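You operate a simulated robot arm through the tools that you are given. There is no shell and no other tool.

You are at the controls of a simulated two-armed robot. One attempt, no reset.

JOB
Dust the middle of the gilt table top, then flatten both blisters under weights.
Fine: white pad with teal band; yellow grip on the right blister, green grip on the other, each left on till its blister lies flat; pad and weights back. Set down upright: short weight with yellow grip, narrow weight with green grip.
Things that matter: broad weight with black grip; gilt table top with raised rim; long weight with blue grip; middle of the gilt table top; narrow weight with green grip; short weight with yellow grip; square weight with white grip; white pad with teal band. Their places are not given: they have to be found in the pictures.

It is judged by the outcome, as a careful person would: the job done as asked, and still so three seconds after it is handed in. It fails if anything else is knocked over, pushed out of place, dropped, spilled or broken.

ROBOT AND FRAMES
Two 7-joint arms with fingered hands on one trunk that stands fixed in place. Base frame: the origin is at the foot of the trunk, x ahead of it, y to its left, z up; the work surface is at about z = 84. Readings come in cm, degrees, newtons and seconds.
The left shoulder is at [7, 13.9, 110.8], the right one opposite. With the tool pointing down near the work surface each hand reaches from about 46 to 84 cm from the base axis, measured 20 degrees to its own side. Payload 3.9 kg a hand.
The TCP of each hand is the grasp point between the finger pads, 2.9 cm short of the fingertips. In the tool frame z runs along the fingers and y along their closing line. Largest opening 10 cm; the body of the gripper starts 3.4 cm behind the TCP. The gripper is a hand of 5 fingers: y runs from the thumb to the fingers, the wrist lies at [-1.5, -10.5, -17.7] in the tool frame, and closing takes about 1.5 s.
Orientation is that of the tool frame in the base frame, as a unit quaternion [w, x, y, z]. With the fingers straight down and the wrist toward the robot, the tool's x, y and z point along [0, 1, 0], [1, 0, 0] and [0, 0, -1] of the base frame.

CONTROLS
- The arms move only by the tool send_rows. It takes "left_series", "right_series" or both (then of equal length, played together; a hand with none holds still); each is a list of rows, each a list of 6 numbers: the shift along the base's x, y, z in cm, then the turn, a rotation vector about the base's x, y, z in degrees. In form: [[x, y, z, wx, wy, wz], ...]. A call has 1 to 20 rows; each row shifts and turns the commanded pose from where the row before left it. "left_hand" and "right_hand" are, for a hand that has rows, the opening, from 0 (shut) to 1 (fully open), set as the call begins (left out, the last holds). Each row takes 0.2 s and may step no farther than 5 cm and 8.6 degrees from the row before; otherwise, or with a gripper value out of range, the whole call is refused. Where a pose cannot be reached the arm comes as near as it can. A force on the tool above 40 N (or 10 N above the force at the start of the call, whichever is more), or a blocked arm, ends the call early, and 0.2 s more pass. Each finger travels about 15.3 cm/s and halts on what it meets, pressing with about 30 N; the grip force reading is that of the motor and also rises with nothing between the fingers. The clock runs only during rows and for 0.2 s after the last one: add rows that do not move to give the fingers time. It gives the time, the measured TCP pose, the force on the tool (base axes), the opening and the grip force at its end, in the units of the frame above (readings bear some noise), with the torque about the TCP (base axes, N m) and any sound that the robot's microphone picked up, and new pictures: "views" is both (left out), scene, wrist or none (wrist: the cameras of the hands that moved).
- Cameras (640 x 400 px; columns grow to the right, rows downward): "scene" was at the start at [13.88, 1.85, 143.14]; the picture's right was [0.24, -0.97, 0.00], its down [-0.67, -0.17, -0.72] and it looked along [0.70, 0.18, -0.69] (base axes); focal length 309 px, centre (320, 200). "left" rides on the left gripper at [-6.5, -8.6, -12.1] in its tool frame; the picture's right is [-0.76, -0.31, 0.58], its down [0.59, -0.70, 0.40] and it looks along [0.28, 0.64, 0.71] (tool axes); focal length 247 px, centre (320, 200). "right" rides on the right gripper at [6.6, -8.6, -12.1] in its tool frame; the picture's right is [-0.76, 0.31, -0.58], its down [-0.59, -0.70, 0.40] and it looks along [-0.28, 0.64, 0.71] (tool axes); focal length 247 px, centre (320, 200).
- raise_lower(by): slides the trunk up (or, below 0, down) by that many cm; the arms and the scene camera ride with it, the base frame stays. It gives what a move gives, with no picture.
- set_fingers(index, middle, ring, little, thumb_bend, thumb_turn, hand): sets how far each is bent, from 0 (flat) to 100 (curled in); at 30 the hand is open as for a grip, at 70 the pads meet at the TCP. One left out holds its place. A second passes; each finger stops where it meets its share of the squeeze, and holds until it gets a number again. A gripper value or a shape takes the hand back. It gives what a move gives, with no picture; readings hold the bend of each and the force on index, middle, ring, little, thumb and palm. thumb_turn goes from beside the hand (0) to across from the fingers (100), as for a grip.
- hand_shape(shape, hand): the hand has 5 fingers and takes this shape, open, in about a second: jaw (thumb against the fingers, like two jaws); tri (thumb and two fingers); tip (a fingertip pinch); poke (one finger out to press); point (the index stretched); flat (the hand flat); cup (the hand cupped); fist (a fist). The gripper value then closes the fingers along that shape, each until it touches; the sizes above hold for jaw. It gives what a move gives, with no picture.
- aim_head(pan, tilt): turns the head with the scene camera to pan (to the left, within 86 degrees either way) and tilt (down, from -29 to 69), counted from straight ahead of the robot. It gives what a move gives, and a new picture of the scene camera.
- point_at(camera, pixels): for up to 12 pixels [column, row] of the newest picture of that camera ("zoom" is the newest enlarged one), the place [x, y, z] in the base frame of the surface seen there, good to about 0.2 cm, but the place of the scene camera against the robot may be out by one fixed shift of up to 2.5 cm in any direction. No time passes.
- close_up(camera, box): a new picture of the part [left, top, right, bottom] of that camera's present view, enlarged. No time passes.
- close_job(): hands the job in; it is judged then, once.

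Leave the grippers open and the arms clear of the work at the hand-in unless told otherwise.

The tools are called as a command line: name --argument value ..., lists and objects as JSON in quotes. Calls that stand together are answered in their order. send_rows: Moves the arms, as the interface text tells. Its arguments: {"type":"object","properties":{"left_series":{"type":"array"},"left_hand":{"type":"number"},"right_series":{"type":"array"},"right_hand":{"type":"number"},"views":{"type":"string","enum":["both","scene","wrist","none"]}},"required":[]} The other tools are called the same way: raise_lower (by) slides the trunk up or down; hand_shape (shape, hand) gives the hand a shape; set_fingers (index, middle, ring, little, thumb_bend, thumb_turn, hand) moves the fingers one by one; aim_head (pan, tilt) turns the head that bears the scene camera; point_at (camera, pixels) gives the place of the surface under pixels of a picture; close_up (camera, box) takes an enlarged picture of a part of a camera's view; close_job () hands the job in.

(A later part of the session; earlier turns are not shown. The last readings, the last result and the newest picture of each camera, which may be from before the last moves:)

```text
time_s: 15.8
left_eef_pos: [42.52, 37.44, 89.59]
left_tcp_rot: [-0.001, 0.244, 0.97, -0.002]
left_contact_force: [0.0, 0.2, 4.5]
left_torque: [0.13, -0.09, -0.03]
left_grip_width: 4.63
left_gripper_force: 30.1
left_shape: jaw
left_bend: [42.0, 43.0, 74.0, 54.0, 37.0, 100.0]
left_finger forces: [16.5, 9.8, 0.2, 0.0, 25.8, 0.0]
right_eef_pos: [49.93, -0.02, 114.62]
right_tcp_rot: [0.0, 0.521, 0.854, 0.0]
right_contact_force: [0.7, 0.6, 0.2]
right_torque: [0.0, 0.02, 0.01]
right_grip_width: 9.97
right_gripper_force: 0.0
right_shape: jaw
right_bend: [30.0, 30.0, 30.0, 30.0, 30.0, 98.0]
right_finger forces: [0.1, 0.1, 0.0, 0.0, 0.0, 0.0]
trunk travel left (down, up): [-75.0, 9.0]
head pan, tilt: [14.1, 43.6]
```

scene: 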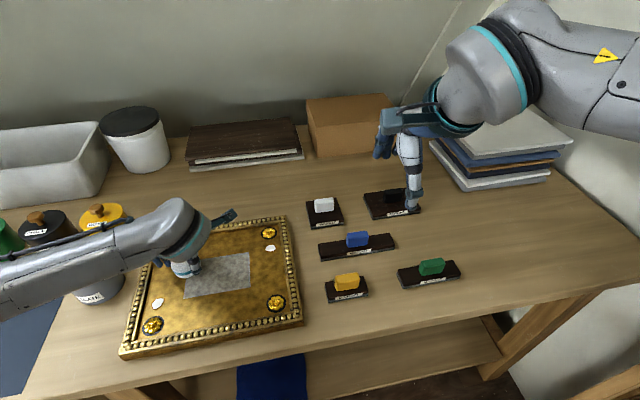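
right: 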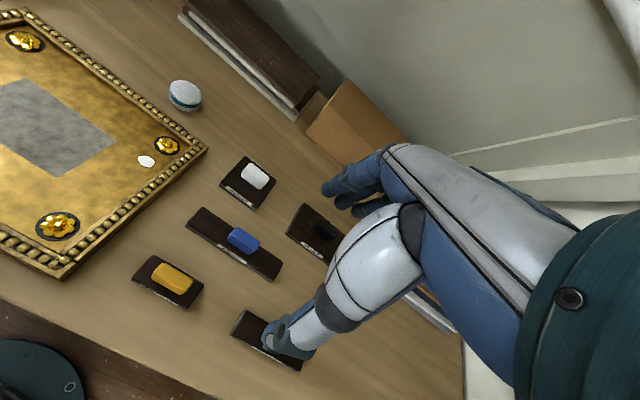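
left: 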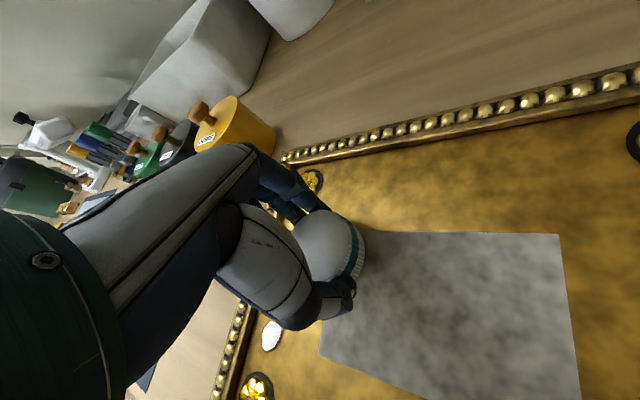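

The pad presses with about 4.5 N, which is gentle and steady. I'll make the first stroke along the far side of the patch, toward the right blister but stopping well short of it.

send_rows --left_series '[[0.625, -1.22, 0, 0, 0, 0], [0.625, -1.22, 0, 0, 0, 0], [0.625, -1.22, 0, 0, 0, 0], [0.625, -1.22, 0, 0, 0, 0], [0.625, -1.22, 0, 0, 0, 0], [0.625, -1.22, 0, 0, 0, 0], [0.625, -1.22, 0, 0, 0, 0], [0.625, -1.22, 0, 0, 0, 0], [0, 0, 0, 0, 0, 0]]' --views "both"

```text
time_s: 17.8
left_eef_pos: [47.51, 27.7, 89.79]
left_tcp_rot: [-0.002, 0.244, 0.97, -0.002]
left_contact_force: [0.5, -1.3, 1.2]
left_torque: [0.03, -0.02, 0.01]
left_grip_width: 4.61
left_gripper_force: 30.1
left_shape: jaw
left_bend: [42.0, 43.0, 75.0, 54.0, 37.0, 100.0]
left_finger forces: [15.9, 8.9, 1.9, 0.1, 26.9, 0.0]
right_eef_pos: [49.83, -0.06, 114.56]
right_tcp_rot: [0.0, 0.52, 0.854, -0.001]
right_contact_force: [0.7, 0.8, -0.7]
right_torque: [0.02, 0.0, 0.02]
right_grip_width: 9.97
right_gripper_force: 0.0
right_shape: jaw
right_bend: [30.0, 30.0, 30.0, 30.0, 30.0, 98.0]
right_finger forces: [0.0, 0.1, 0.0, 0.1, 0.0, 0.0]
trunk travel left (down, up): [-75.0, 9.0]
head pan, tilt: [14.1, 43.6]
```

scene: 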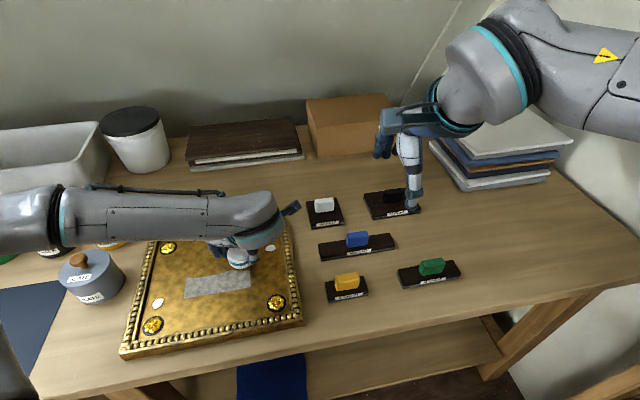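
left: 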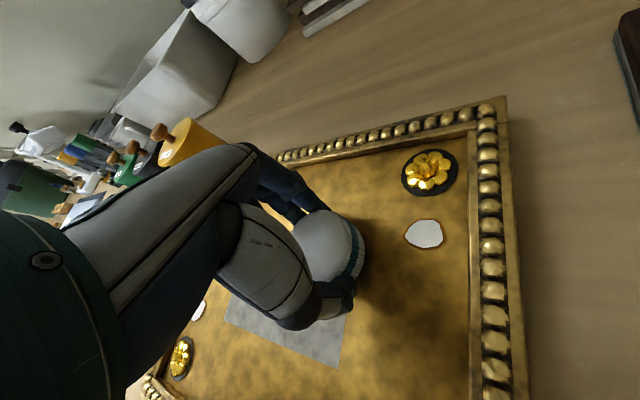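

The far strip is now clean gold. Force has dropped to 1.2 N, so I'll press 0.12 cm more, step toward the robot by 2.6 cm, and stroke back.

send_rows --left_series '[[0, 0, -0.12, 0, 0, 0], [-1.155, -0.595, 0, 0, 0, 0], [-1.155, -0.595, 0, 0, 0, 0], [-0.625, 1.22, 0, 0, 0, 0], [-0.625, 1.22, 0, 0, 0, 0], [-0.625, 1.22, 0, 0, 0, 0], [-0.625, 1.22, 0, 0, 0, 0], [-0.625, 1.22, 0, 0, 0, 0], [-0.625, 1.22, 0, 0, 0, 0], [-0.625, 1.22, 0, 0, 0, 0], [-0.625, 1.22, 0, 0, 0, 0], [0, 0, 0, 0, 0, 0]]' --views "both"

```text
time_s: 20.4
left_eef_pos: [39.93, 36.48, 89.59]
left_tcp_rot: [-0.001, 0.243, 0.97, -0.003]
left_contact_force: [0.4, 0.9, 1.4]
left_torque: [-0.02, -0.04, -0.01]
left_grip_width: 4.72
left_gripper_force: 30.5
left_shape: jaw
left_bend: [41.0, 43.0, 75.0, 54.0, 35.0, 99.0]
left_finger forces: [17.4, 9.3, 2.0, 0.0, 27.2, 0.0]
right_eef_pos: [49.91, 0.18, 114.65]
right_tcp_rot: [0.0, 0.521, 0.854, 0.0]
right_contact_force: [0.0, -0.3, 0.5]
right_torque: [-0.02, -0.04, -0.01]
right_grip_width: 9.98
right_gripper_force: 0.1
right_shape: jaw
right_bend: [30.0, 30.0, 30.0, 30.0, 30.0, 98.0]
right_finger forces: [0.0, 0.1, 0.0, 0.1, 0.0, 0.0]
trunk travel left (down, up): [-75.0, 9.0]
head pan, tilt: [14.1, 43.6]
```

scene: 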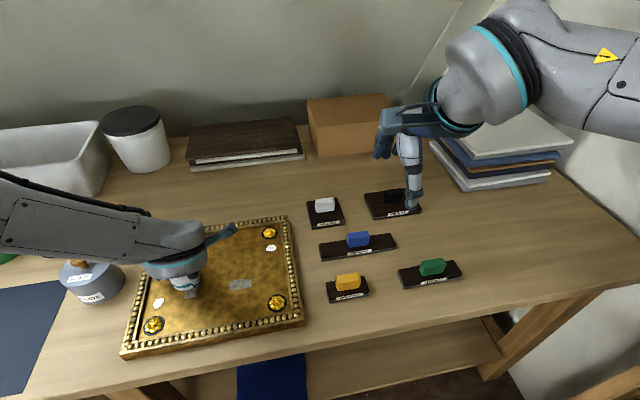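
left: 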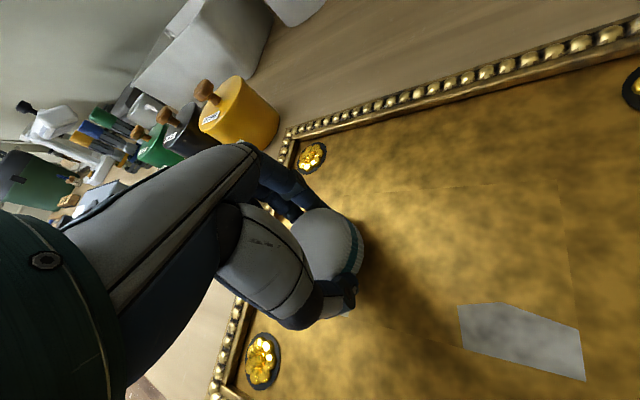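

Most of the patch is clean; a grey remnant is left at about (240,285) in the scene on the near-right part. I'll step 2.2 cm nearer, press a touch more, and stroke right again along the near side.

send_rows --left_series '[[-0.98, -0.5, -0.08, 0, 0, 0], [-0.98, -0.5, 0, 0, 0, 0], [0.625, -1.22, 0, 0, 0, 0], [0.625, -1.22, 0, 0, 0, 0], [0.625, -1.22, 0, 0, 0, 0], [0.625, -1.22, 0, 0, 0, 0], [0.625, -1.22, 0, 0, 0, 0], [0.625, -1.22, 0, 0, 0, 0], [0.625, -1.22, 0, 0, 0, 0], [0.625, -1.22, 0, 0, 0, 0], [0, 0, 0, 0, 0, 0]]' --views "both"

```text
time_s: 22.8
left_eef_pos: [43.14, 25.53, 89.63]
left_tcp_rot: [-0.001, 0.245, 0.969, -0.003]
left_contact_force: [-0.3, 0.4, -0.4]
left_torque: [0.0, 0.02, 0.01]
left_grip_width: 4.72
left_gripper_force: 30.2
left_shape: jaw
left_bend: [41.0, 43.0, 75.0, 54.0, 35.0, 100.0]
left_finger forces: [17.2, 9.4, 2.4, 0.0, 27.4, 0.0]
right_eef_pos: [49.93, 0.04, 114.68]
right_tcp_rot: [0.0, 0.521, 0.854, -0.001]
right_contact_force: [-0.3, -0.6, -0.1]
right_torque: [-0.01, 0.03, 0.02]
right_grip_width: 10.0
right_gripper_force: 0.0
right_shape: jaw
right_bend: [30.0, 30.0, 30.0, 30.0, 30.0, 98.0]
right_finger forces: [0.0, 0.0, 0.1, 0.0, 0.0, 0.0]
trunk travel left (down, up): [-75.0, 9.0]
head pan, tilt: [14.1, 43.6]
```

scene: 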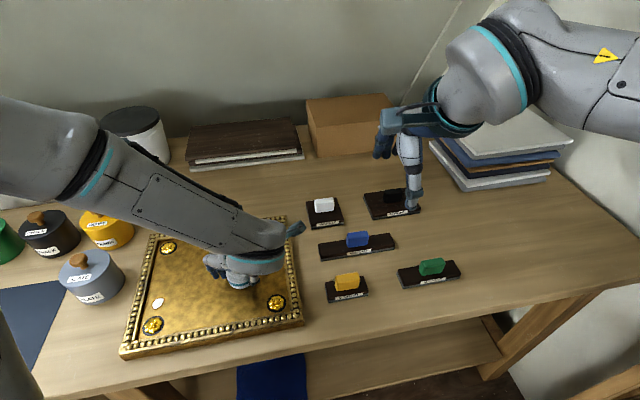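
left: 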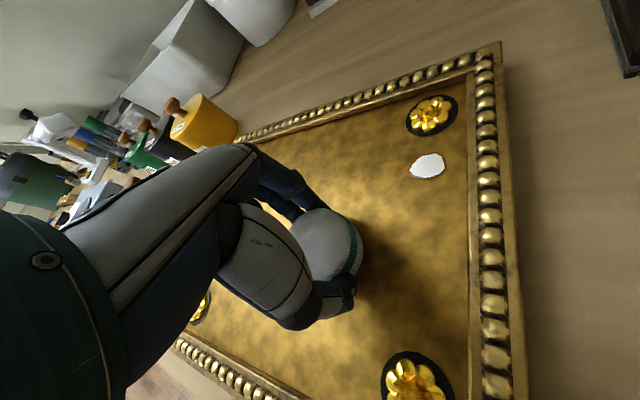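

The stroke is done and I see no grey in either view. I'll lift the pad 6 cm to check the whole middle.

send_rows --left_series '[[0, 0, 2, 0, 0, 0], [0.5, 0, 2, 0, 0, 0], [2, 1, 2, 0, 0, 0], [3, 1.5, 1, 0, 0, 0], [3, 1.5, 1, 0, 0, 0], [3, 1.5, 0, 0, 0, 0], [0, 0, 0, 0, 0, 0]]' --views "both"

close_up --camera "scene" --box '[110, 190, 310, 360]'

```text
time_s: 24.4
left_eef_pos: [54.75, 31.04, 97.64]
left_tcp_rot: [-0.002, 0.245, 0.97, -0.002]
left_contact_force: [-0.9, 0.3, -0.4]
left_torque: [0.0, -0.01, -0.01]
left_grip_width: 4.73
left_gripper_force: 29.8
left_shape: jaw
left_bend: [41.0, 43.0, 75.0, 54.0, 35.0, 100.0]
left_finger forces: [17.1, 9.5, 2.4, 0.0, 27.3, 0.0]
right_eef_pos: [49.91, -0.08, 114.73]
right_tcp_rot: [0.001, 0.521, 0.854, 0.001]
right_contact_force: [0.2, 0.3, -0.5]
right_torque: [-0.01, 0.0, -0.01]
right_grip_width: 10.0
right_gripper_force: 0.1
right_shape: jaw
right_bend: [30.0, 30.0, 30.0, 30.0, 30.0, 98.0]
right_finger forces: [0.0, 0.0, 0.0, 0.0, 0.0, 0.0]
trunk travel left (down, up): [-75.0, 9.0]
head pan, tilt: [14.1, 43.6]
```

scene: 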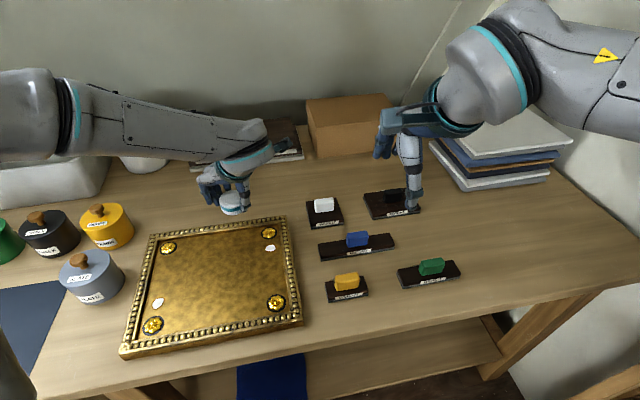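
left: 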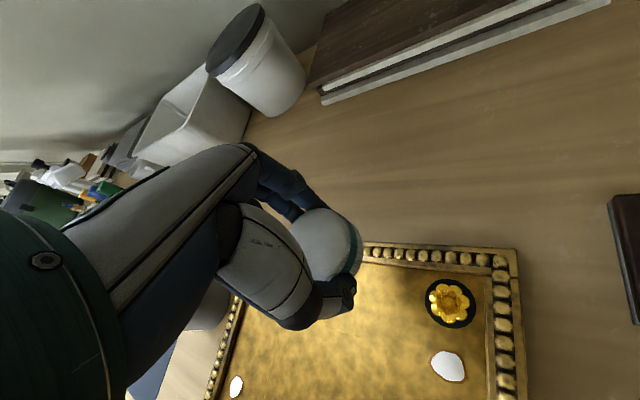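

```text
2.35 times, centred on (210, 275) of scene
```

zoom: 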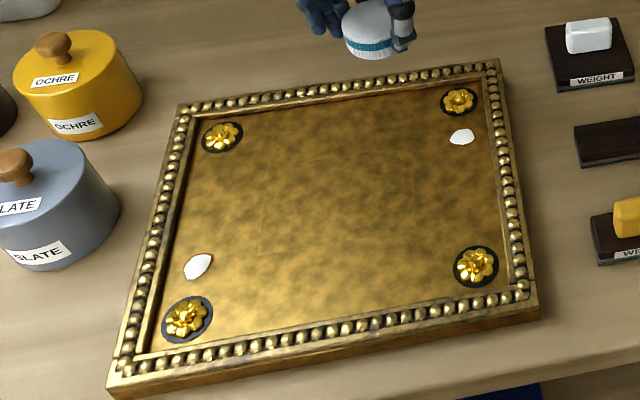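

The middle looks clean except for a faint rectangle outline. I'll zoom in on the patch to check for any leftover dust.

close_up --camera "scene" --box '[170, 240, 270, 310]'

```text
5.71 times, centred on (220, 275) of scene
```

zoom: 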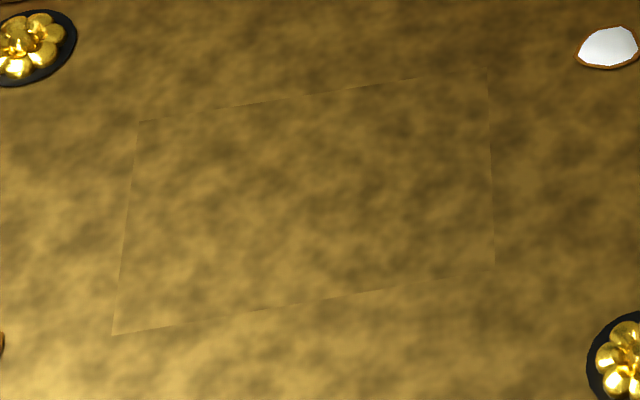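

The patch is fully gold, with only its seam showing, so dusting is done. Before putting the pad back I'll measure where it sits in the grip.

close_up --camera "scene" --box '[190, 165, 270, 220]'

point_at --camera "zoom" --pixels '[[280, 260], [265, 245], [300, 235], [330, 230], [330, 275], [330, 300], [290, 310], [330, 335], [300, 330], [268, 300], [350, 335], [310, 285]]'

close_up --camera "left" --box '[260, 190, 400, 340]'

```text
7.27 times, centred on (230, 192) of scene
```

zoom: 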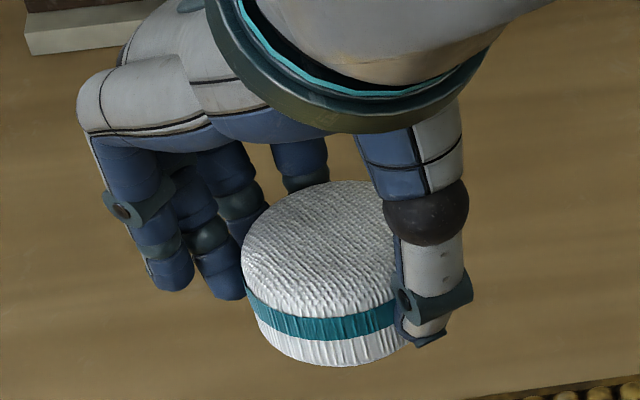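

```text
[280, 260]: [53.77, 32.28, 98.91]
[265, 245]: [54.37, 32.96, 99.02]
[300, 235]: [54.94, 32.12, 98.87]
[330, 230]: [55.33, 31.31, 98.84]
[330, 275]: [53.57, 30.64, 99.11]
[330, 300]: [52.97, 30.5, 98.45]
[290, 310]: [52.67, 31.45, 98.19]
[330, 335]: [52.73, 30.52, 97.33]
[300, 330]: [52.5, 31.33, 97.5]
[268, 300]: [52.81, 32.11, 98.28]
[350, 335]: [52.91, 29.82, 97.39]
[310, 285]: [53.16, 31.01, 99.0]
```

```text
2.67 times, centred on (330, 265) of left
```

zoom: 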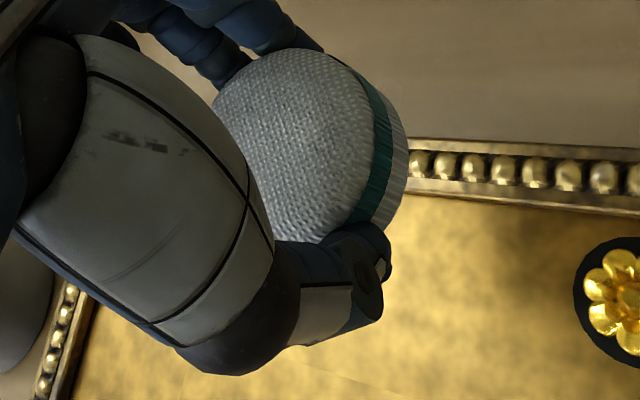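

The pad is still level, with its top about 0.3 cm below the TCP. I'll carry it back above its starting spot near (63.5, 34.2) and turn the hand back by −35° to the original grasp angle.

send_rows --left_series '[[1.75, 0.6, 0, 0, 0, -7], [1.75, 0.6, 0, 0, 0, -7], [1.75, 0.6, -0.5, 0, 0, -7], [1.75, 0.6, -1.0, 0, 0, -7], [1.75, 0.6, -1.0, 0, 0, -7], [0, 0, -1.0, 0, 0, 0], [0, 0, 0, 0, 0, 0]]' --views "both"

close_up --camera "scene" --box '[213, 180, 277, 220]'

```text
time_s: 26.0
left_eef_pos: [63.4, 34.11, 94.08]
left_tcp_rot: [-0.002, 0.526, 0.851, -0.001]
left_contact_force: [0.1, -0.1, -0.7]
left_torque: [0.01, 0.02, 0.03]
left_grip_width: 4.68
left_gripper_force: 29.8
left_shape: jaw
left_bend: [41.0, 43.0, 75.0, 54.0, 35.0, 100.0]
left_finger forces: [17.0, 9.3, 2.4, 0.1, 27.3, 0.0]
right_eef_pos: [50.02, 0.02, 114.72]
right_tcp_rot: [0.0, 0.521, 0.853, 0.0]
right_contact_force: [-0.4, 1.1, 0.4]
right_torque: [-0.01, -0.01, 0.04]
right_grip_width: 9.98
right_gripper_force: 0.0
right_shape: jaw
right_bend: [30.0, 30.0, 30.0, 30.0, 30.0, 98.0]
right_finger forces: [0.1, 0.0, 0.1, 0.0, 0.0, 0.1]
trunk travel left (down, up): [-75.0, 9.0]
head pan, tilt: [14.1, 43.6]
```

scene: 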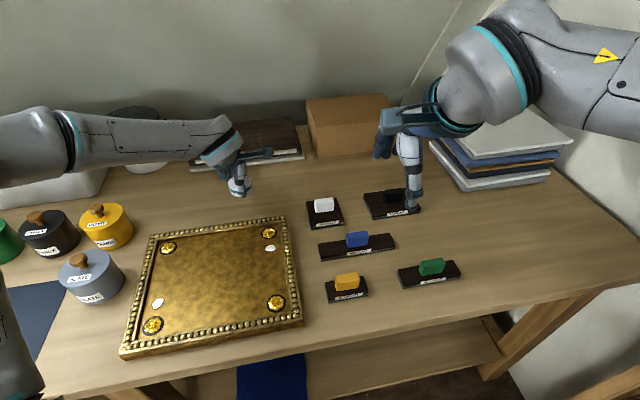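
left: 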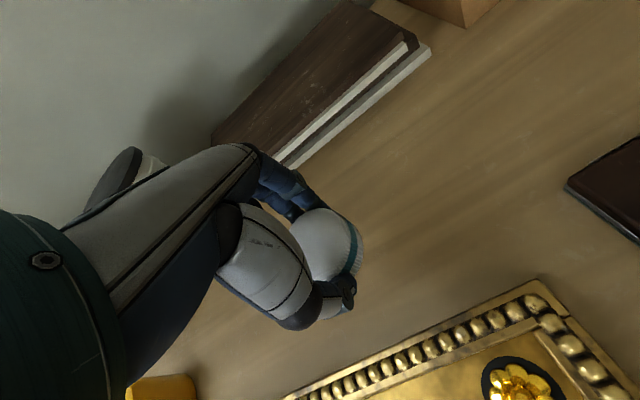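

```text
10.00 times, centred on (245, 200) of scene
```

zoom: 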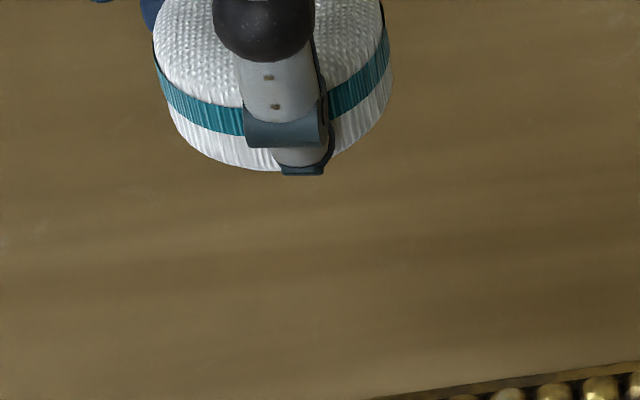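

The pad is back above its spot, maybe tilted by a few degrees. I'll lower it close to the table and compare its position with the first picture.

send_rows --left_series '[[0, 0, -2, 0, 0, 0], [0, 0, -2, 0, 0, 0], [0, 0, -1.5, 0, 0, 0], [0, 0, 0, 0, 0, 0]]' --views "scene"

close_up --camera "scene" --box '[213, 180, 277, 220]'

```text
time_s: 27.0
left_eef_pos: [63.36, 34.1, 88.35]
left_tcp_rot: [-0.001, 0.525, 0.851, -0.001]
left_contact_force: [-0.9, -0.3, -1.3]
left_torque: [-0.03, -0.01, 0.0]
left_grip_width: 4.7
left_gripper_force: 30.3
left_shape: jaw
left_bend: [41.0, 43.0, 75.0, 54.0, 35.0, 100.0]
left_finger forces: [17.0, 9.4, 2.4, 0.1, 27.2, 0.0]
right_eef_pos: [49.91, -0.02, 114.72]
right_tcp_rot: [0.0, 0.52, 0.854, 0.001]
right_contact_force: [0.2, -0.4, -0.2]
right_torque: [0.0, 0.01, -0.02]
right_grip_width: 9.99
right_gripper_force: 0.2
right_shape: jaw
right_bend: [30.0, 30.0, 30.0, 30.0, 30.0, 98.0]
right_finger forces: [0.1, 0.1, 0.0, 0.0, 0.0, 0.1]
trunk travel left (down, up): [-75.0, 9.0]
head pan, tilt: [14.1, 43.6]
```

scene: 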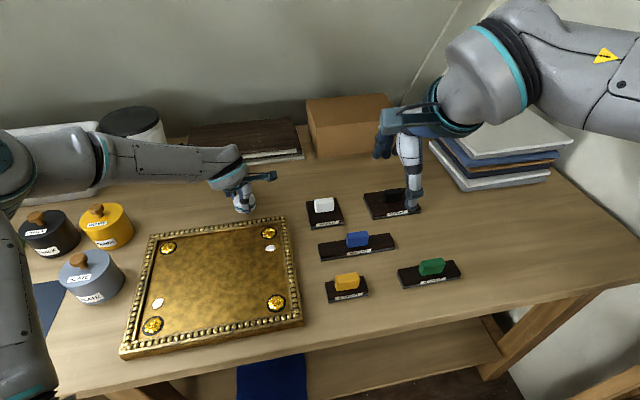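

```text
10.00 times, centred on (245, 200) of scene
```

zoom: 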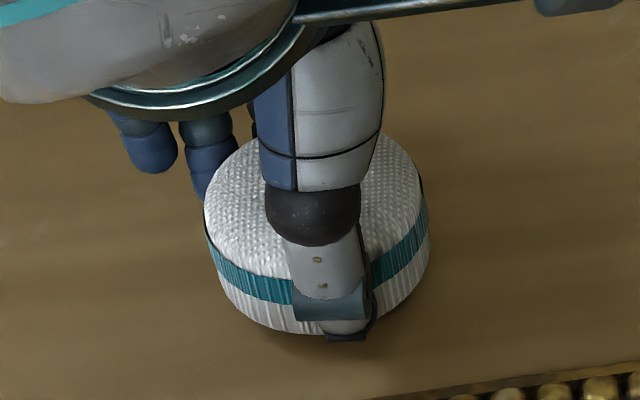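

The pad's outline (columns 203–429) almost matches the original (208–432), so it's within about 0.1–0.2 cm. I'll lower the last half centimetre gently.

send_rows --left_series '[[0, 0, -0.25, 0, 0, 0], [0, 0, -0.15, 0, 0, 0], [0, 0, -0.1, 0, 0, 0], [0, 0, 0, 0, 0, 0]]' --views "none"

```text
time_s: 28.0
left_eef_pos: [63.38, 33.96, 87.92]
left_tcp_rot: [-0.002, 0.525, 0.851, -0.002]
left_contact_force: [0.2, 0.3, -0.3]
left_torque: [0.01, -0.01, 0.01]
left_grip_width: 4.69
left_gripper_force: 30.0
left_shape: jaw
left_bend: [41.0, 43.0, 75.0, 54.0, 35.0, 100.0]
left_finger forces: [16.9, 9.4, 2.4, 0.0, 27.1, 0.0]
right_eef_pos: [49.92, 0.08, 114.67]
right_tcp_rot: [0.0, 0.521, 0.854, 0.0]
right_contact_force: [1.3, 0.8, 0.2]
right_torque: [0.02, -0.01, 0.02]
right_grip_width: 9.98
right_gripper_force: 0.1
right_shape: jaw
right_bend: [30.0, 30.0, 30.0, 30.0, 30.0, 98.0]
right_finger forces: [0.0, 0.1, 0.0, 0.0, 0.1, 0.0]
trunk travel left (down, up): [-75.0, 9.0]
head pan, tilt: [14.1, 43.6]
```

No contact yet at z=87.9, so I'm continuing down in small steps.

send_rows --left_series '[[0, 0, -0.12, 0, 0, 0], [0, 0, -0.1, 0, 0, 0], [0, 0, 0, 0, 0, 0]]' --views "none"

```text
time_s: 28.8
left_eef_pos: [63.31, 33.95, 87.9]
left_tcp_rot: [-0.001, 0.525, 0.851, -0.002]
left_contact_force: [0.1, -0.7, -1.0]
left_torque: [0.0, -0.01, 0.02]
left_grip_width: 4.69
left_gripper_force: 29.9
left_shape: jaw
left_bend: [41.0, 43.0, 75.0, 54.0, 35.0, 100.0]
left_finger forces: [17.0, 9.3, 2.4, 0.0, 27.3, 0.1]
right_eef_pos: [49.97, 0.01, 114.62]
right_tcp_rot: [0.001, 0.521, 0.853, 0.0]
right_contact_force: [-0.2, -0.1, -0.3]
right_torque: [-0.01, 0.0, 0.0]
right_grip_width: 9.99
right_gripper_force: 0.0
right_shape: jaw
right_bend: [30.0, 30.0, 30.0, 30.0, 30.0, 98.0]
right_finger forces: [0.0, 0.1, 0.1, 0.0, 0.0, 0.1]
trunk travel left (down, up): [-75.0, 9.0]
head pan, tilt: [14.1, 43.6]
```

Still no force on the pad. I'll go two more small steps down.

send_rows --left_series '[[0, 0, -0.12, 0, 0, 0], [0, 0, 0, 0, 0, 0]]' --views "none"

send_rows --left_series '[[0, 0, -0.1, 0, 0, 0], [0, 0, 0, 0, 0, 0]]' --views "none"

close_up --camera "scene" --box '[213, 180, 277, 220]'

```text
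time_s: 29.4
left_eef_pos: [63.47, 33.85, 87.75]
left_tcp_rot: [-0.002, 0.525, 0.851, -0.002]
left_contact_force: [-0.3, -0.1, 3.2]
left_torque: [-0.04, 0.08, -0.03]
left_grip_width: 4.73
left_gripper_force: 30.3
left_shape: jaw
left_bend: [41.0, 43.0, 75.0, 54.0, 35.0, 100.0]
left_finger forces: [16.9, 9.2, 2.5, 0.1, 27.6, 0.0]
right_eef_pos: [49.91, -0.02, 114.69]
right_tcp_rot: [0.0, 0.521, 0.854, 0.0]
right_contact_force: [-0.5, -1.1, 0.2]
right_torque: [0.01, -0.01, 0.0]
right_grip_width: 9.97
right_gripper_force: 0.0
right_shape: jaw
right_bend: [30.0, 30.0, 30.0, 30.0, 30.0, 98.0]
right_finger forces: [0.0, 0.0, 0.1, 0.1, 0.0, 0.1]
trunk travel left (down, up): [-75.0, 9.0]
head pan, tilt: [14.1, 43.6]
```

```text
time_s: 30.0
left_eef_pos: [63.29, 33.83, 87.78]
left_tcp_rot: [-0.002, 0.525, 0.851, -0.001]
left_contact_force: [0.2, -0.4, 4.7]
left_torque: [-0.07, 0.02, 0.0]
left_grip_width: 4.73
left_gripper_force: 30.1
left_shape: jaw
left_bend: [41.0, 43.0, 75.0, 54.0, 35.0, 100.0]
left_finger forces: [17.6, 9.5, 2.5, 0.0, 27.3, 0.1]
right_eef_pos: [49.92, 0.01, 114.73]
right_tcp_rot: [0.0, 0.52, 0.854, 0.0]
right_contact_force: [-0.6, -1.1, -0.1]
right_torque: [0.01, 0.01, 0.01]
right_grip_width: 9.99
right_gripper_force: 0.1
right_shape: jaw
right_bend: [30.0, 30.0, 30.0, 30.0, 30.0, 98.0]
right_finger forces: [0.0, 0.1, 0.0, 0.0, 0.1, 0.0]
trunk travel left (down, up): [-75.0, 9.0]
head pan, tilt: [14.1, 43.6]
```

```text
10.00 times, centred on (245, 200) of scene
```

zoom: 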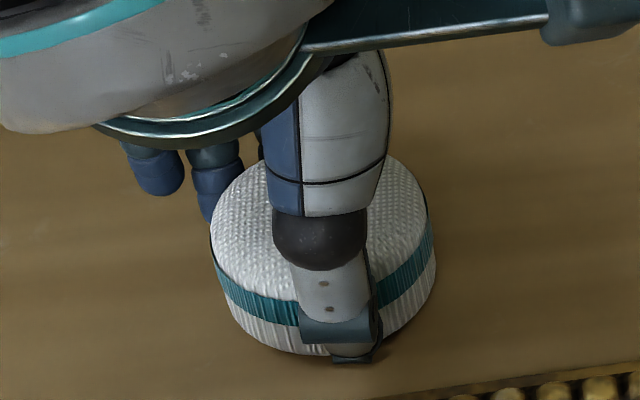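

The pad is on the table with about 4.7 N of pressure, roughly 0.3 cm nearer than before. I'll ease the pressure, slide it 0.3 cm forward, then open the hand.

send_rows --left_series '[[0.2, 0.1, 0.1, 0, 0, 0], [0.15, 0.05, 0.0, 0, 0, 0], [0, 0, 0, 0, 0, 0]]' --views "none"

send_rows --left_series '[[0, 0, 0, 0, 0, 0], [0, 0, 0, 0, 0, 0], [0, 0, 0, 0, 0, 0], [0, 0, 0, 0, 0, 0], [0, 0, 0, 0, 0, 0], [0, 0, 0, 0, 0, 0]]' --left_hand 0.8 --views "both"

```text
time_s: 30.8
left_eef_pos: [63.67, 34.29, 87.71]
left_tcp_rot: [-0.002, 0.525, 0.851, -0.001]
left_contact_force: [-1.8, -0.2, 2.9]
left_torque: [-0.09, 0.13, -0.03]
left_grip_width: 4.69
left_gripper_force: 29.7
left_shape: jaw
left_bend: [41.0, 43.0, 75.0, 54.0, 34.0, 100.0]
left_finger forces: [16.4, 9.1, 2.5, 0.0, 28.1, 0.1]
right_eef_pos: [49.87, -0.05, 114.65]
right_tcp_rot: [0.0, 0.521, 0.854, 0.0]
right_contact_force: [0.0, 1.1, -0.4]
right_torque: [0.04, -0.03, -0.02]
right_grip_width: 9.96
right_gripper_force: 0.1
right_shape: jaw
right_bend: [30.0, 30.0, 30.0, 30.0, 30.0, 98.0]
right_finger forces: [0.0, 0.0, 0.0, 0.1, 0.0, 0.1]
trunk travel left (down, up): [-75.0, 9.0]
head pan, tilt: [14.1, 43.6]
```

```text
time_s: 32.2
left_eef_pos: [63.82, 34.24, 87.61]
left_tcp_rot: [-0.002, 0.525, 0.851, -0.001]
left_contact_force: [-0.3, -0.3, -0.2]
left_torque: [-0.01, -0.02, 0.0]
left_grip_width: 7.97
left_gripper_force: 0.1
left_shape: jaw
left_bend: [38.0, 33.0, 25.0, 37.0, 31.0, 99.0]
left_finger forces: [0.0, 0.0, 0.1, 0.0, 0.1, 0.0]
right_eef_pos: [49.99, -0.0, 114.72]
right_tcp_rot: [-0.001, 0.521, 0.853, 0.0]
right_contact_force: [0.0, 0.3, -0.8]
right_torque: [-0.01, -0.03, 0.02]
right_grip_width: 9.99
right_gripper_force: 0.0
right_shape: jaw
right_bend: [30.0, 30.0, 30.0, 30.0, 30.0, 98.0]
right_finger forces: [0.1, 0.0, 0.0, 0.0, 0.0, 0.0]
trunk travel left (down, up): [-75.0, 9.0]
head pan, tilt: [14.1, 43.6]
```

scene: 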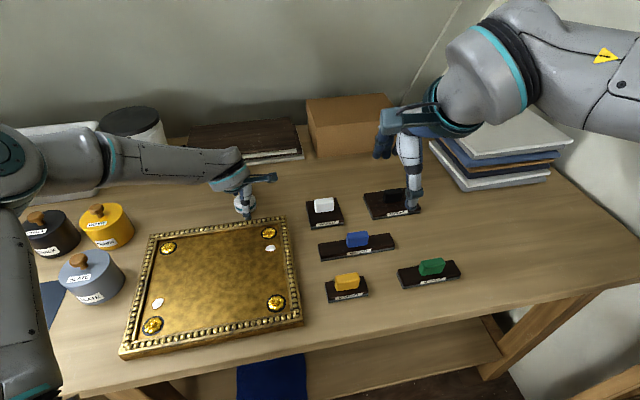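
left: 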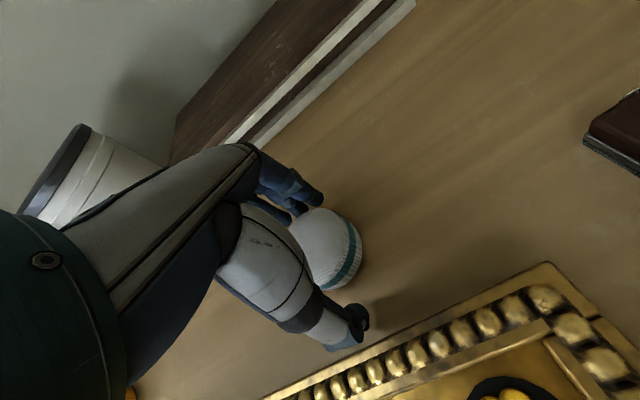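

The pad is released and standing level. I'll lift the left hand straight up, clear of everything, and look at the pad.

send_rows --left_series '[[0, 0, 1.5, 0, 0, 0], [0, 0, 3, 0, 0, 0], [0, 0, 4.5, 0, 0, 0], [0, 0, 4.5, 0, 0, 0], [0, 0, 4.5, 0, 0, 0], [0, 0, 4.5, 0, 0, 0], [0, 0, 4, 0, 0, 0]]' --views "scene"

close_up --camera "scene" --box '[213, 180, 277, 220]'

```text
time_s: 33.8
left_eef_pos: [63.91, 34.3, 113.95]
left_tcp_rot: [-0.003, 0.525, 0.851, -0.001]
left_contact_force: [-0.4, 0.1, 0.6]
left_torque: [0.0, 0.01, 0.01]
left_grip_width: 7.97
left_gripper_force: 0.0
left_shape: jaw
left_bend: [38.0, 33.0, 25.0, 37.0, 30.0, 99.0]
left_finger forces: [0.0, 0.1, 0.1, 0.1, 0.0, 0.1]
right_eef_pos: [49.75, -0.03, 114.75]
right_tcp_rot: [-0.001, 0.52, 0.854, 0.0]
right_contact_force: [-0.8, -0.7, -0.5]
right_torque: [0.0, 0.01, -0.03]
right_grip_width: 9.97
right_gripper_force: 0.0
right_shape: jaw
right_bend: [30.0, 30.0, 30.0, 30.0, 30.0, 98.0]
right_finger forces: [0.1, 0.0, 0.1, 0.1, 0.0, 0.1]
trunk travel left (down, up): [-75.0, 9.0]
head pan, tilt: [14.1, 43.6]
```

scene: 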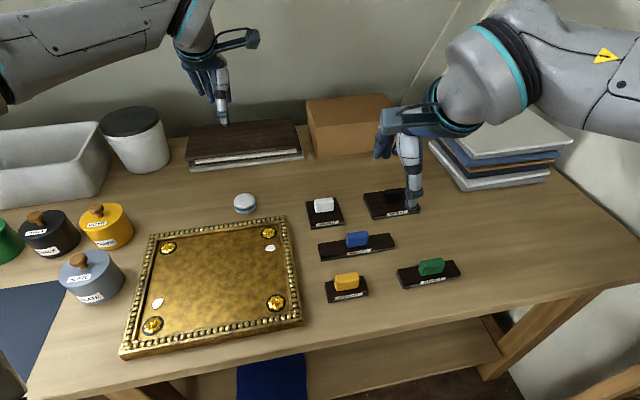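

```text
10.00 times, centred on (245, 200) of scene
```

zoom: 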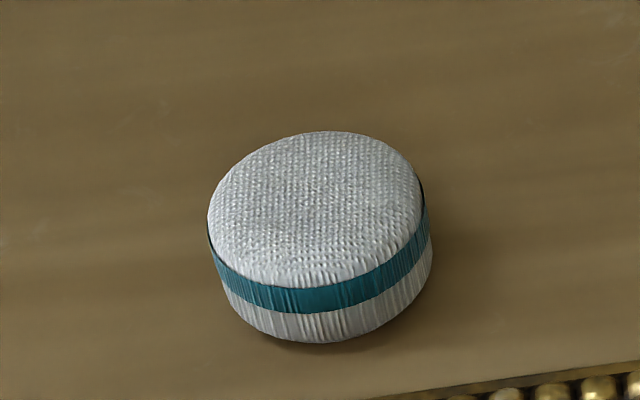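

The pad stands exactly where it began. I'll move the left arm away to the far left, high up and turning the hand outward, to leave room for the right arm.

send_rows --left_series '[[-2.9, 3.4, 0.2, 0, 0, 6], [-2.9, 3.4, 0.2, 0, 0, 6], [-2.9, 3.4, 0.2, 0, 0, 6], [-2.9, 3.4, 0.2, 0, 0, 6], [-2.9, 3.4, 0.2, 0, 0, 6], [-2.9, 3.4, 0.2, 0, 0, 6], [-2.9, 3.4, 0.2, 0, 0, 6], [-2.9, 3.4, 0.2, 0, 0, 6], [-2.9, 3.4, 0.2, 0, 0, 6], [-2.9, 3.4, 0.2, 0, 0, 6], [0, 0, 0, 0, 0, 0]]' --views "scene"

```text
time_s: 36.2
left_eef_pos: [39.52, 68.6, 115.33]
left_tcp_rot: [-0.001, 0.029, 1.0, -0.001]
left_contact_force: [0.4, -0.5, 0.1]
left_torque: [0.0, -0.01, -0.01]
left_grip_width: 7.97
left_gripper_force: 0.0
left_shape: jaw
left_bend: [38.0, 33.0, 25.0, 37.0, 30.0, 99.0]
left_finger forces: [0.1, 0.1, 0.0, 0.0, 0.1, 0.0]
left hand out of reach, approached as far as the arm can: row 8, 9, 10
right_eef_pos: [49.94, -0.09, 114.49]
right_tcp_rot: [0.0, 0.521, 0.854, 0.0]
right_contact_force: [-0.7, -0.5, 0.1]
right_torque: [0.0, -0.06, -0.02]
right_grip_width: 9.97
right_gripper_force: 0.1
right_shape: jaw
right_bend: [30.0, 30.0, 30.0, 30.0, 30.0, 98.0]
right_finger forces: [0.0, 0.1, 0.0, 0.1, 0.0, 0.0]
trunk travel left (down, up): [-75.0, 9.0]
head pan, tilt: [14.1, 43.6]
```

scene: 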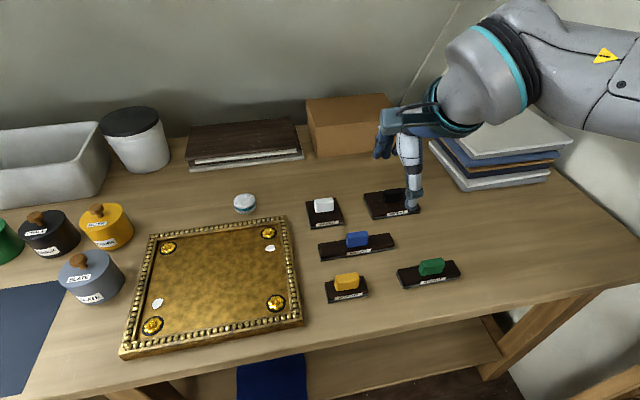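

The left hand is now far left at (39.5, 68.6, 115.3). Before picking anything up, I'll test whether the empty right hand can reach the spot above the left blister at z≈101.

send_rows --right_series '[[-1.58, 3.96, -1.5, 0, 0, 0], [-1.58, 3.96, -1.5, 0, 0, 0], [-1.58, 3.96, -1.5, 0, 0, 0], [-1.58, 3.96, -1.5, 0, 0, 0], [-1.58, 3.96, -1.5, 0, 0, 0], [-1.58, 3.96, -1.5, 0, 0, 0], [-1.58, 3.96, -1.5, 0, 0, 0], [-1.58, 3.96, -1.5, 0, 0, 0], [-1.58, 3.96, -1.5, 0, 0, 0], [0, 0, 0, 0, 0, 0]]' --views "both"

```text
time_s: 38.4
left_eef_pos: [39.43, 68.68, 115.39]
left_tcp_rot: [-0.001, 0.029, 1.0, -0.003]
left_contact_force: [-0.2, -0.3, -0.2]
left_torque: [-0.04, 0.0, 0.0]
left_grip_width: 8.01
left_gripper_force: 0.1
left_shape: jaw
left_bend: [38.0, 33.0, 25.0, 37.0, 30.0, 99.0]
left_finger forces: [0.1, 0.0, 0.0, 0.0, 0.0, 0.1]
right_eef_pos: [38.38, 32.01, 103.58]
right_tcp_rot: [-0.009, 0.535, 0.845, 0.012]
right_contact_force: [0.0, -1.0, -0.2]
right_torque: [0.02, -0.02, 0.0]
right_grip_width: 9.99
right_gripper_force: 0.0
right_shape: jaw
right_bend: [30.0, 30.0, 30.0, 30.0, 30.0, 98.0]
right_finger forces: [0.0, 0.0, 0.1, 0.0, 0.1, 0.1]
right hand out of reach, approached as far as the arm can: row 9
trunk travel left (down, up): [-75.0, 9.0]
head pan, tilt: [14.1, 43.6]
```

scene: 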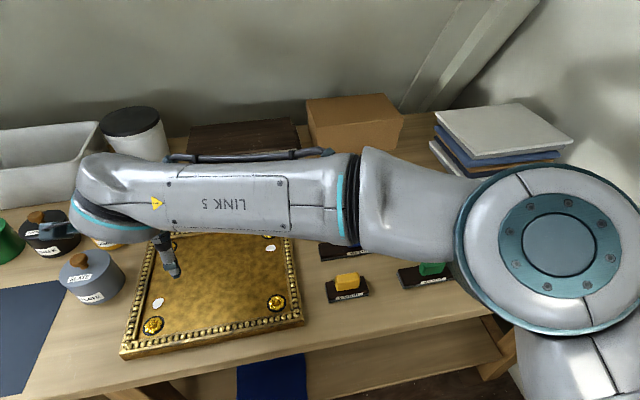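
right: 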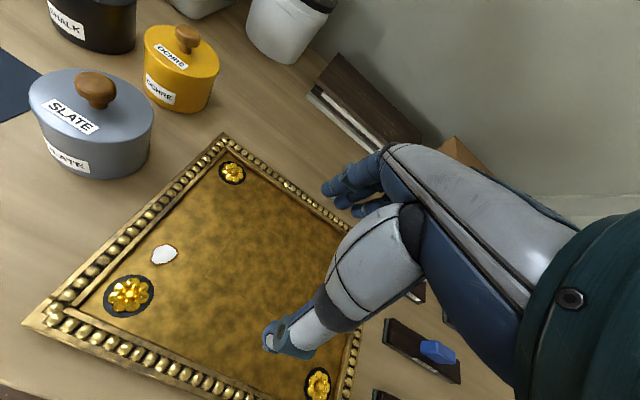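

The right hand stopped short at (38.4, 32.0, 103.6). I'll try from a lower height to see whether the last few centimetres can be reached. The hand is empty and will stay 4 cm or more above the rim.

send_rows --right_series '[[0, 0, -2.5, 0, 0, 0], [0, 0, -2.5, 0, 0, 0], [0, 0, -2, 0, 0, 0], [-0.5, 1.0, 0, 0, 0, 0], [-0.5, 1.0, 0, 0, 0, 0], [-0.5, 1.0, 0, 0, 0, 0], [0, 0, 0, 0, 0, 0]]' --views "scene"

```text
time_s: 40.0
left_eef_pos: [39.5, 68.61, 115.26]
left_tcp_rot: [-0.001, 0.029, 1.0, -0.003]
left_contact_force: [-0.1, 0.0, 0.2]
left_torque: [0.01, -0.01, 0.04]
left_grip_width: 8.01
left_gripper_force: 0.1
left_shape: jaw
left_bend: [38.0, 33.0, 25.0, 37.0, 30.0, 99.0]
left_finger forces: [0.0, 0.0, 0.0, 0.0, 0.0, 0.1]
right_eef_pos: [36.64, 32.67, 95.06]
right_tcp_rot: [0.0, 0.521, 0.854, 0.0]
right_contact_force: [0.6, -0.7, 0.2]
right_torque: [0.04, -0.02, 0.0]
right_grip_width: 10.01
right_gripper_force: 0.0
right_shape: jaw
right_bend: [30.0, 30.0, 30.0, 30.0, 30.0, 98.0]
right_finger forces: [0.0, 0.1, 0.0, 0.1, 0.0, 0.0]
right hand out of reach, approached as far as the arm can: row 4, 5, 6
trunk travel left (down, up): [-75.0, 9.0]
head pan, tilt: [14.1, 43.6]
```

scene: 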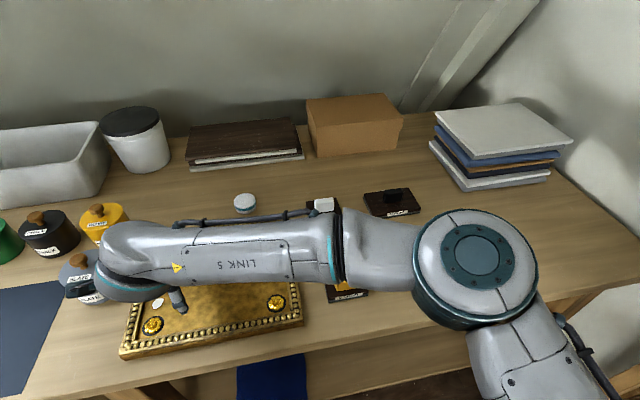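

Lower heights reach farther, so raising the trunk should help too, since it puts the shoulder higher relative to the hand. I'll raise the trunk by 9 cm; both hands rise with it.

raise_lower --by 9

```text
time_s: 41.2
left_eef_pos: [39.46, 68.7, 124.31]
left_tcp_rot: [-0.001, 0.029, 1.0, -0.001]
left_contact_force: [0.5, -0.2, -0.6]
left_torque: [0.0, 0.01, 0.0]
left_grip_width: 7.97
left_gripper_force: 0.0
left_shape: jaw
left_bend: [38.0, 33.0, 25.0, 37.0, 30.0, 99.0]
left_finger forces: [0.0, 0.0, 0.0, 0.1, 0.1, 0.0]
right_eef_pos: [36.72, 32.79, 104.18]
right_tcp_rot: [0.001, 0.521, 0.854, 0.0]
right_contact_force: [0.4, 0.2, 0.1]
right_torque: [0.01, 0.0, -0.01]
right_grip_width: 9.99
right_gripper_force: 0.0
right_shape: jaw
right_bend: [30.0, 30.0, 30.0, 30.0, 30.0, 98.0]
right_finger forces: [0.0, 0.1, 0.0, 0.0, 0.0, 0.0]
trunk travel left (down, up): [-84.0, 0.0]
head pan, tilt: [14.1, 43.6]
```

The trunk is fully up. Now I'm testing the right hand at (36.1, 35.6, 95), lowering first and then moving left.

send_rows --right_series '[[0, 0, -3, 0, 0, 0], [0, 0, -3, 0, 0, 0], [0, 0, -3, 0, 0, 0], [-0.2, 1.0, 0, 0, 0, 0], [-0.2, 1.0, 0, 0, 0, 0], [-0.2, 0.8, 0, 0, 0, 0], [0, 0, 0, 0, 0, 0]]' --views "both"

```text
time_s: 42.9
left_eef_pos: [39.61, 68.74, 124.39]
left_tcp_rot: [-0.001, 0.028, 1.0, -0.003]
left_contact_force: [-0.5, 0.2, -0.1]
left_torque: [0.03, 0.02, 0.01]
left_grip_width: 7.98
left_gripper_force: 0.1
left_shape: jaw
left_bend: [38.0, 33.0, 25.0, 37.0, 30.0, 99.0]
left_finger forces: [0.0, 0.0, 0.0, 0.0, 0.0, 0.0]
right_eef_pos: [36.67, 32.62, 95.06]
right_tcp_rot: [0.0, 0.521, 0.853, 0.0]
right_contact_force: [1.3, -0.2, 0.1]
right_torque: [0.0, 0.01, 0.0]
right_grip_width: 9.98
right_gripper_force: 0.0
right_shape: jaw
right_bend: [30.0, 30.0, 30.0, 30.0, 30.0, 98.0]
right_finger forces: [0.0, 0.0, 0.0, 0.1, 0.0, 0.0]
right hand out of reach, approached as far as the arm can: row 4, 5, 6
trunk travel left (down, up): [-84.0, 0.0]
head pan, tilt: [14.1, 43.6]
```

scene: 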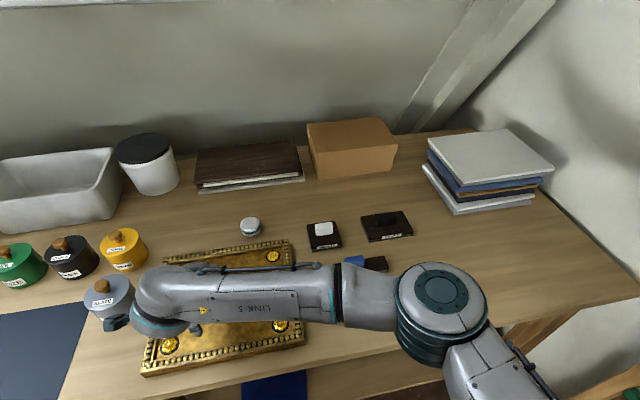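
right: 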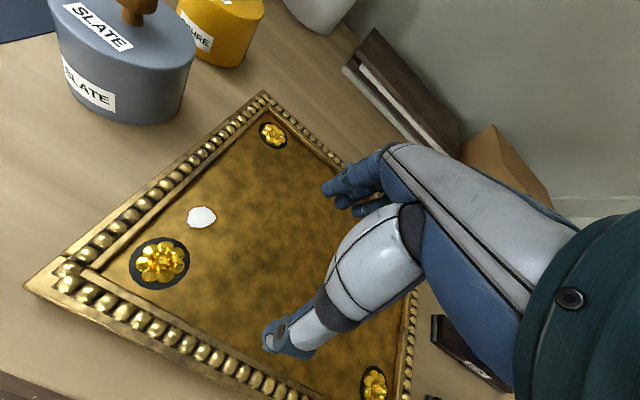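

The limit is the same even with the trunk up, so it's probably the wrist angle rather than height. I'll turn the hand by +16° about z here and see whether it can then go farther left.

send_rows --right_series '[[0, 0, 0, 0, 0, 8], [0, 0, 0, 0, 0, 8], [-0.2, 1.0, 0, 0, 0, 0], [-0.2, 1.0, 0, 0, 0, 0], [-0.2, 1.0, 0, 0, 0, 0], [0, 0, 0, 0, 0, 0]]' --views "none"

```text
time_s: 44.2
left_eef_pos: [39.56, 68.69, 124.31]
left_tcp_rot: [-0.001, 0.029, 1.0, -0.002]
left_contact_force: [0.4, -0.5, -0.5]
left_torque: [0.01, 0.0, -0.01]
left_grip_width: 8.0
left_gripper_force: 0.1
left_shape: jaw
left_bend: [38.0, 33.0, 25.0, 37.0, 30.0, 99.0]
left_finger forces: [0.0, 0.0, 0.0, 0.0, 0.0, 0.0]
right_eef_pos: [36.56, 35.21, 95.09]
right_tcp_rot: [0.0, 0.398, 0.917, 0.0]
right_contact_force: [-0.5, 0.3, 0.5]
right_torque: [-0.02, -0.02, 0.01]
right_grip_width: 9.98
right_gripper_force: 0.0
right_shape: jaw
right_bend: [30.0, 30.0, 30.0, 30.0, 30.0, 98.0]
right_finger forces: [0.0, 0.1, 0.1, 0.0, 0.0, 0.0]
right hand out of reach, approached as far as the arm can: row 5
trunk travel left (down, up): [-84.0, 0.0]
head pan, tilt: [14.1, 43.6]
```

With the hand turned to a heading of about 43° the right hand reaches (36.6, 35.2), so the limit is the wrist angle. The left arm with the trunk raised may suit the left blister better. I'll park the right arm high on the right, then test whether the left arm reaches the green weight.

send_rows --right_series '[[0, 0, 4.5, 0, 0, 0], [0.5, -0.5, 4.5, 0, 0, 0], [0.5, -1, 4, 0, 0, 0], [0.6, -3, 3, 0, 0, -3], [0.6, -4.5, 1, 0, 0, -3.5], [0.6, -4.5, 0.5, 0, 0, -3.5], [0.6, -4.5, 0.5, 0, 0, -3.5], [0.6, -4.5, 0, 0, 0, -3.5], [0.6, -4.5, 0, 0, 0, -3.5], [0.6, -4.5, 0, 0, 0, -3.5], [0.6, -4.5, 0, 0, 0, -3.5], [0.6, -4.5, 0, 0, 0, -3.5], [0.6, -4.5, 0, 0, 0, -3.5], [0.6, -4.5, 0, 0, 0, -3.5], [0.6, -4.5, 0, 0, 0, -3.5], [0.6, -4.5, 0, 0, 0, -3.5], [0.6, -4.5, 0, 0, 0, -3.5], [0, -4.5, 0, 0, 0, -3.5], [0, -4, 0, 0, 0, -3.5], [0, 0, 0, 0, 0, 0]]' --views "scene"

```text
time_s: 48.5
left_eef_pos: [39.54, 68.74, 124.33]
left_tcp_rot: [-0.002, 0.029, 1.0, -0.003]
left_contact_force: [-0.1, 0.7, 0.5]
left_torque: [0.0, 0.02, -0.02]
left_grip_width: 7.97
left_gripper_force: 0.0
left_shape: jaw
left_bend: [38.0, 33.0, 25.0, 37.0, 30.0, 99.0]
left_finger forces: [0.0, 0.1, 0.0, 0.0, 0.1, 0.0]
right_eef_pos: [45.84, -36.21, 112.82]
right_tcp_rot: [0.0, 0.78, 0.626, 0.001]
right_contact_force: [0.7, 0.2, 0.1]
right_torque: [0.02, 0.01, 0.03]
right_grip_width: 9.98
right_gripper_force: 0.0
right_shape: jaw
right_bend: [30.0, 30.0, 30.0, 30.0, 30.0, 98.0]
right_finger forces: [0.0, 0.0, 0.0, 0.0, 0.0, 0.0]
trunk travel left (down, up): [-84.0, 0.0]
head pan, tilt: [14.1, 43.6]
```

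scene: 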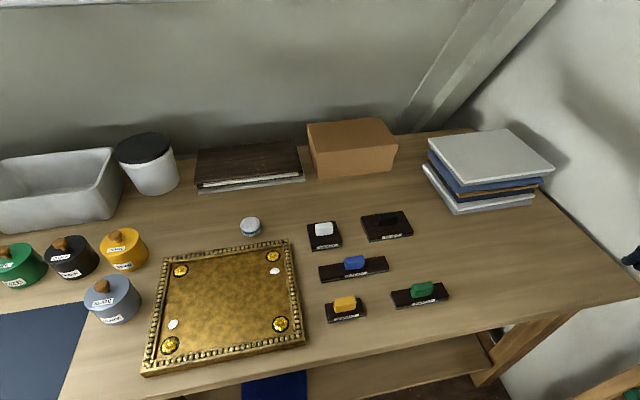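

The view is clear now. I'll take reference close-ups of the weights from this raised camera position, for setting them back later, and measure their corners again.

close_up --camera "scene" --box '[315, 275, 459, 329]'

point_at --camera "zoom" --pixels '[[55, 202], [215, 172], [205, 118], [50, 142], [90, 168], [178, 150], [165, 93], [95, 105], [132, 100], [60, 215], [216, 188], [20, 250]]'

point_at --camera "zoom" --pixels '[[366, 140], [595, 94], [568, 46], [350, 80], [436, 106], [532, 85], [522, 35], [445, 46], [484, 42], [366, 152], [596, 108], [480, 200]]'

```text
4.44 times, centred on (387, 302) of scene
```

zoom: 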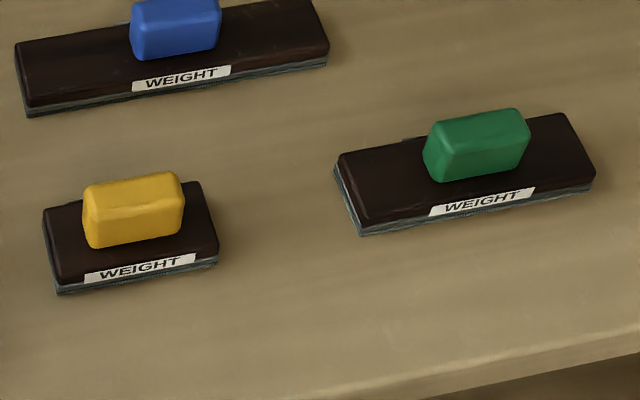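

```text
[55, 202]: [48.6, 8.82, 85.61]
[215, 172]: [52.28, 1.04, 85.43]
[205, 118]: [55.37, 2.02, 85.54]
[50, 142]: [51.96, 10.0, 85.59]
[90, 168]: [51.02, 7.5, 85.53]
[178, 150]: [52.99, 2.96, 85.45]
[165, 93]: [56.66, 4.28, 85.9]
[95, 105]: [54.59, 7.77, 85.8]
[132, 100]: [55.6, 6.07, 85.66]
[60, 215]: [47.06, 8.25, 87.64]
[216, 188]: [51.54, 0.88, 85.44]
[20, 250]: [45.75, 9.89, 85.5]
```

```text
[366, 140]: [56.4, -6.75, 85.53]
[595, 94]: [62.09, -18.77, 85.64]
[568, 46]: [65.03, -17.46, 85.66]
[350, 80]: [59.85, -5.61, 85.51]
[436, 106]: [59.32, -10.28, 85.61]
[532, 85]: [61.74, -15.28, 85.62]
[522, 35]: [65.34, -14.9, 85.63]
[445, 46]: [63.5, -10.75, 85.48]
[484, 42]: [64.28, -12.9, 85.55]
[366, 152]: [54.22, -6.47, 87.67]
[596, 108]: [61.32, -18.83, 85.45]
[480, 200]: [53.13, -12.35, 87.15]
```

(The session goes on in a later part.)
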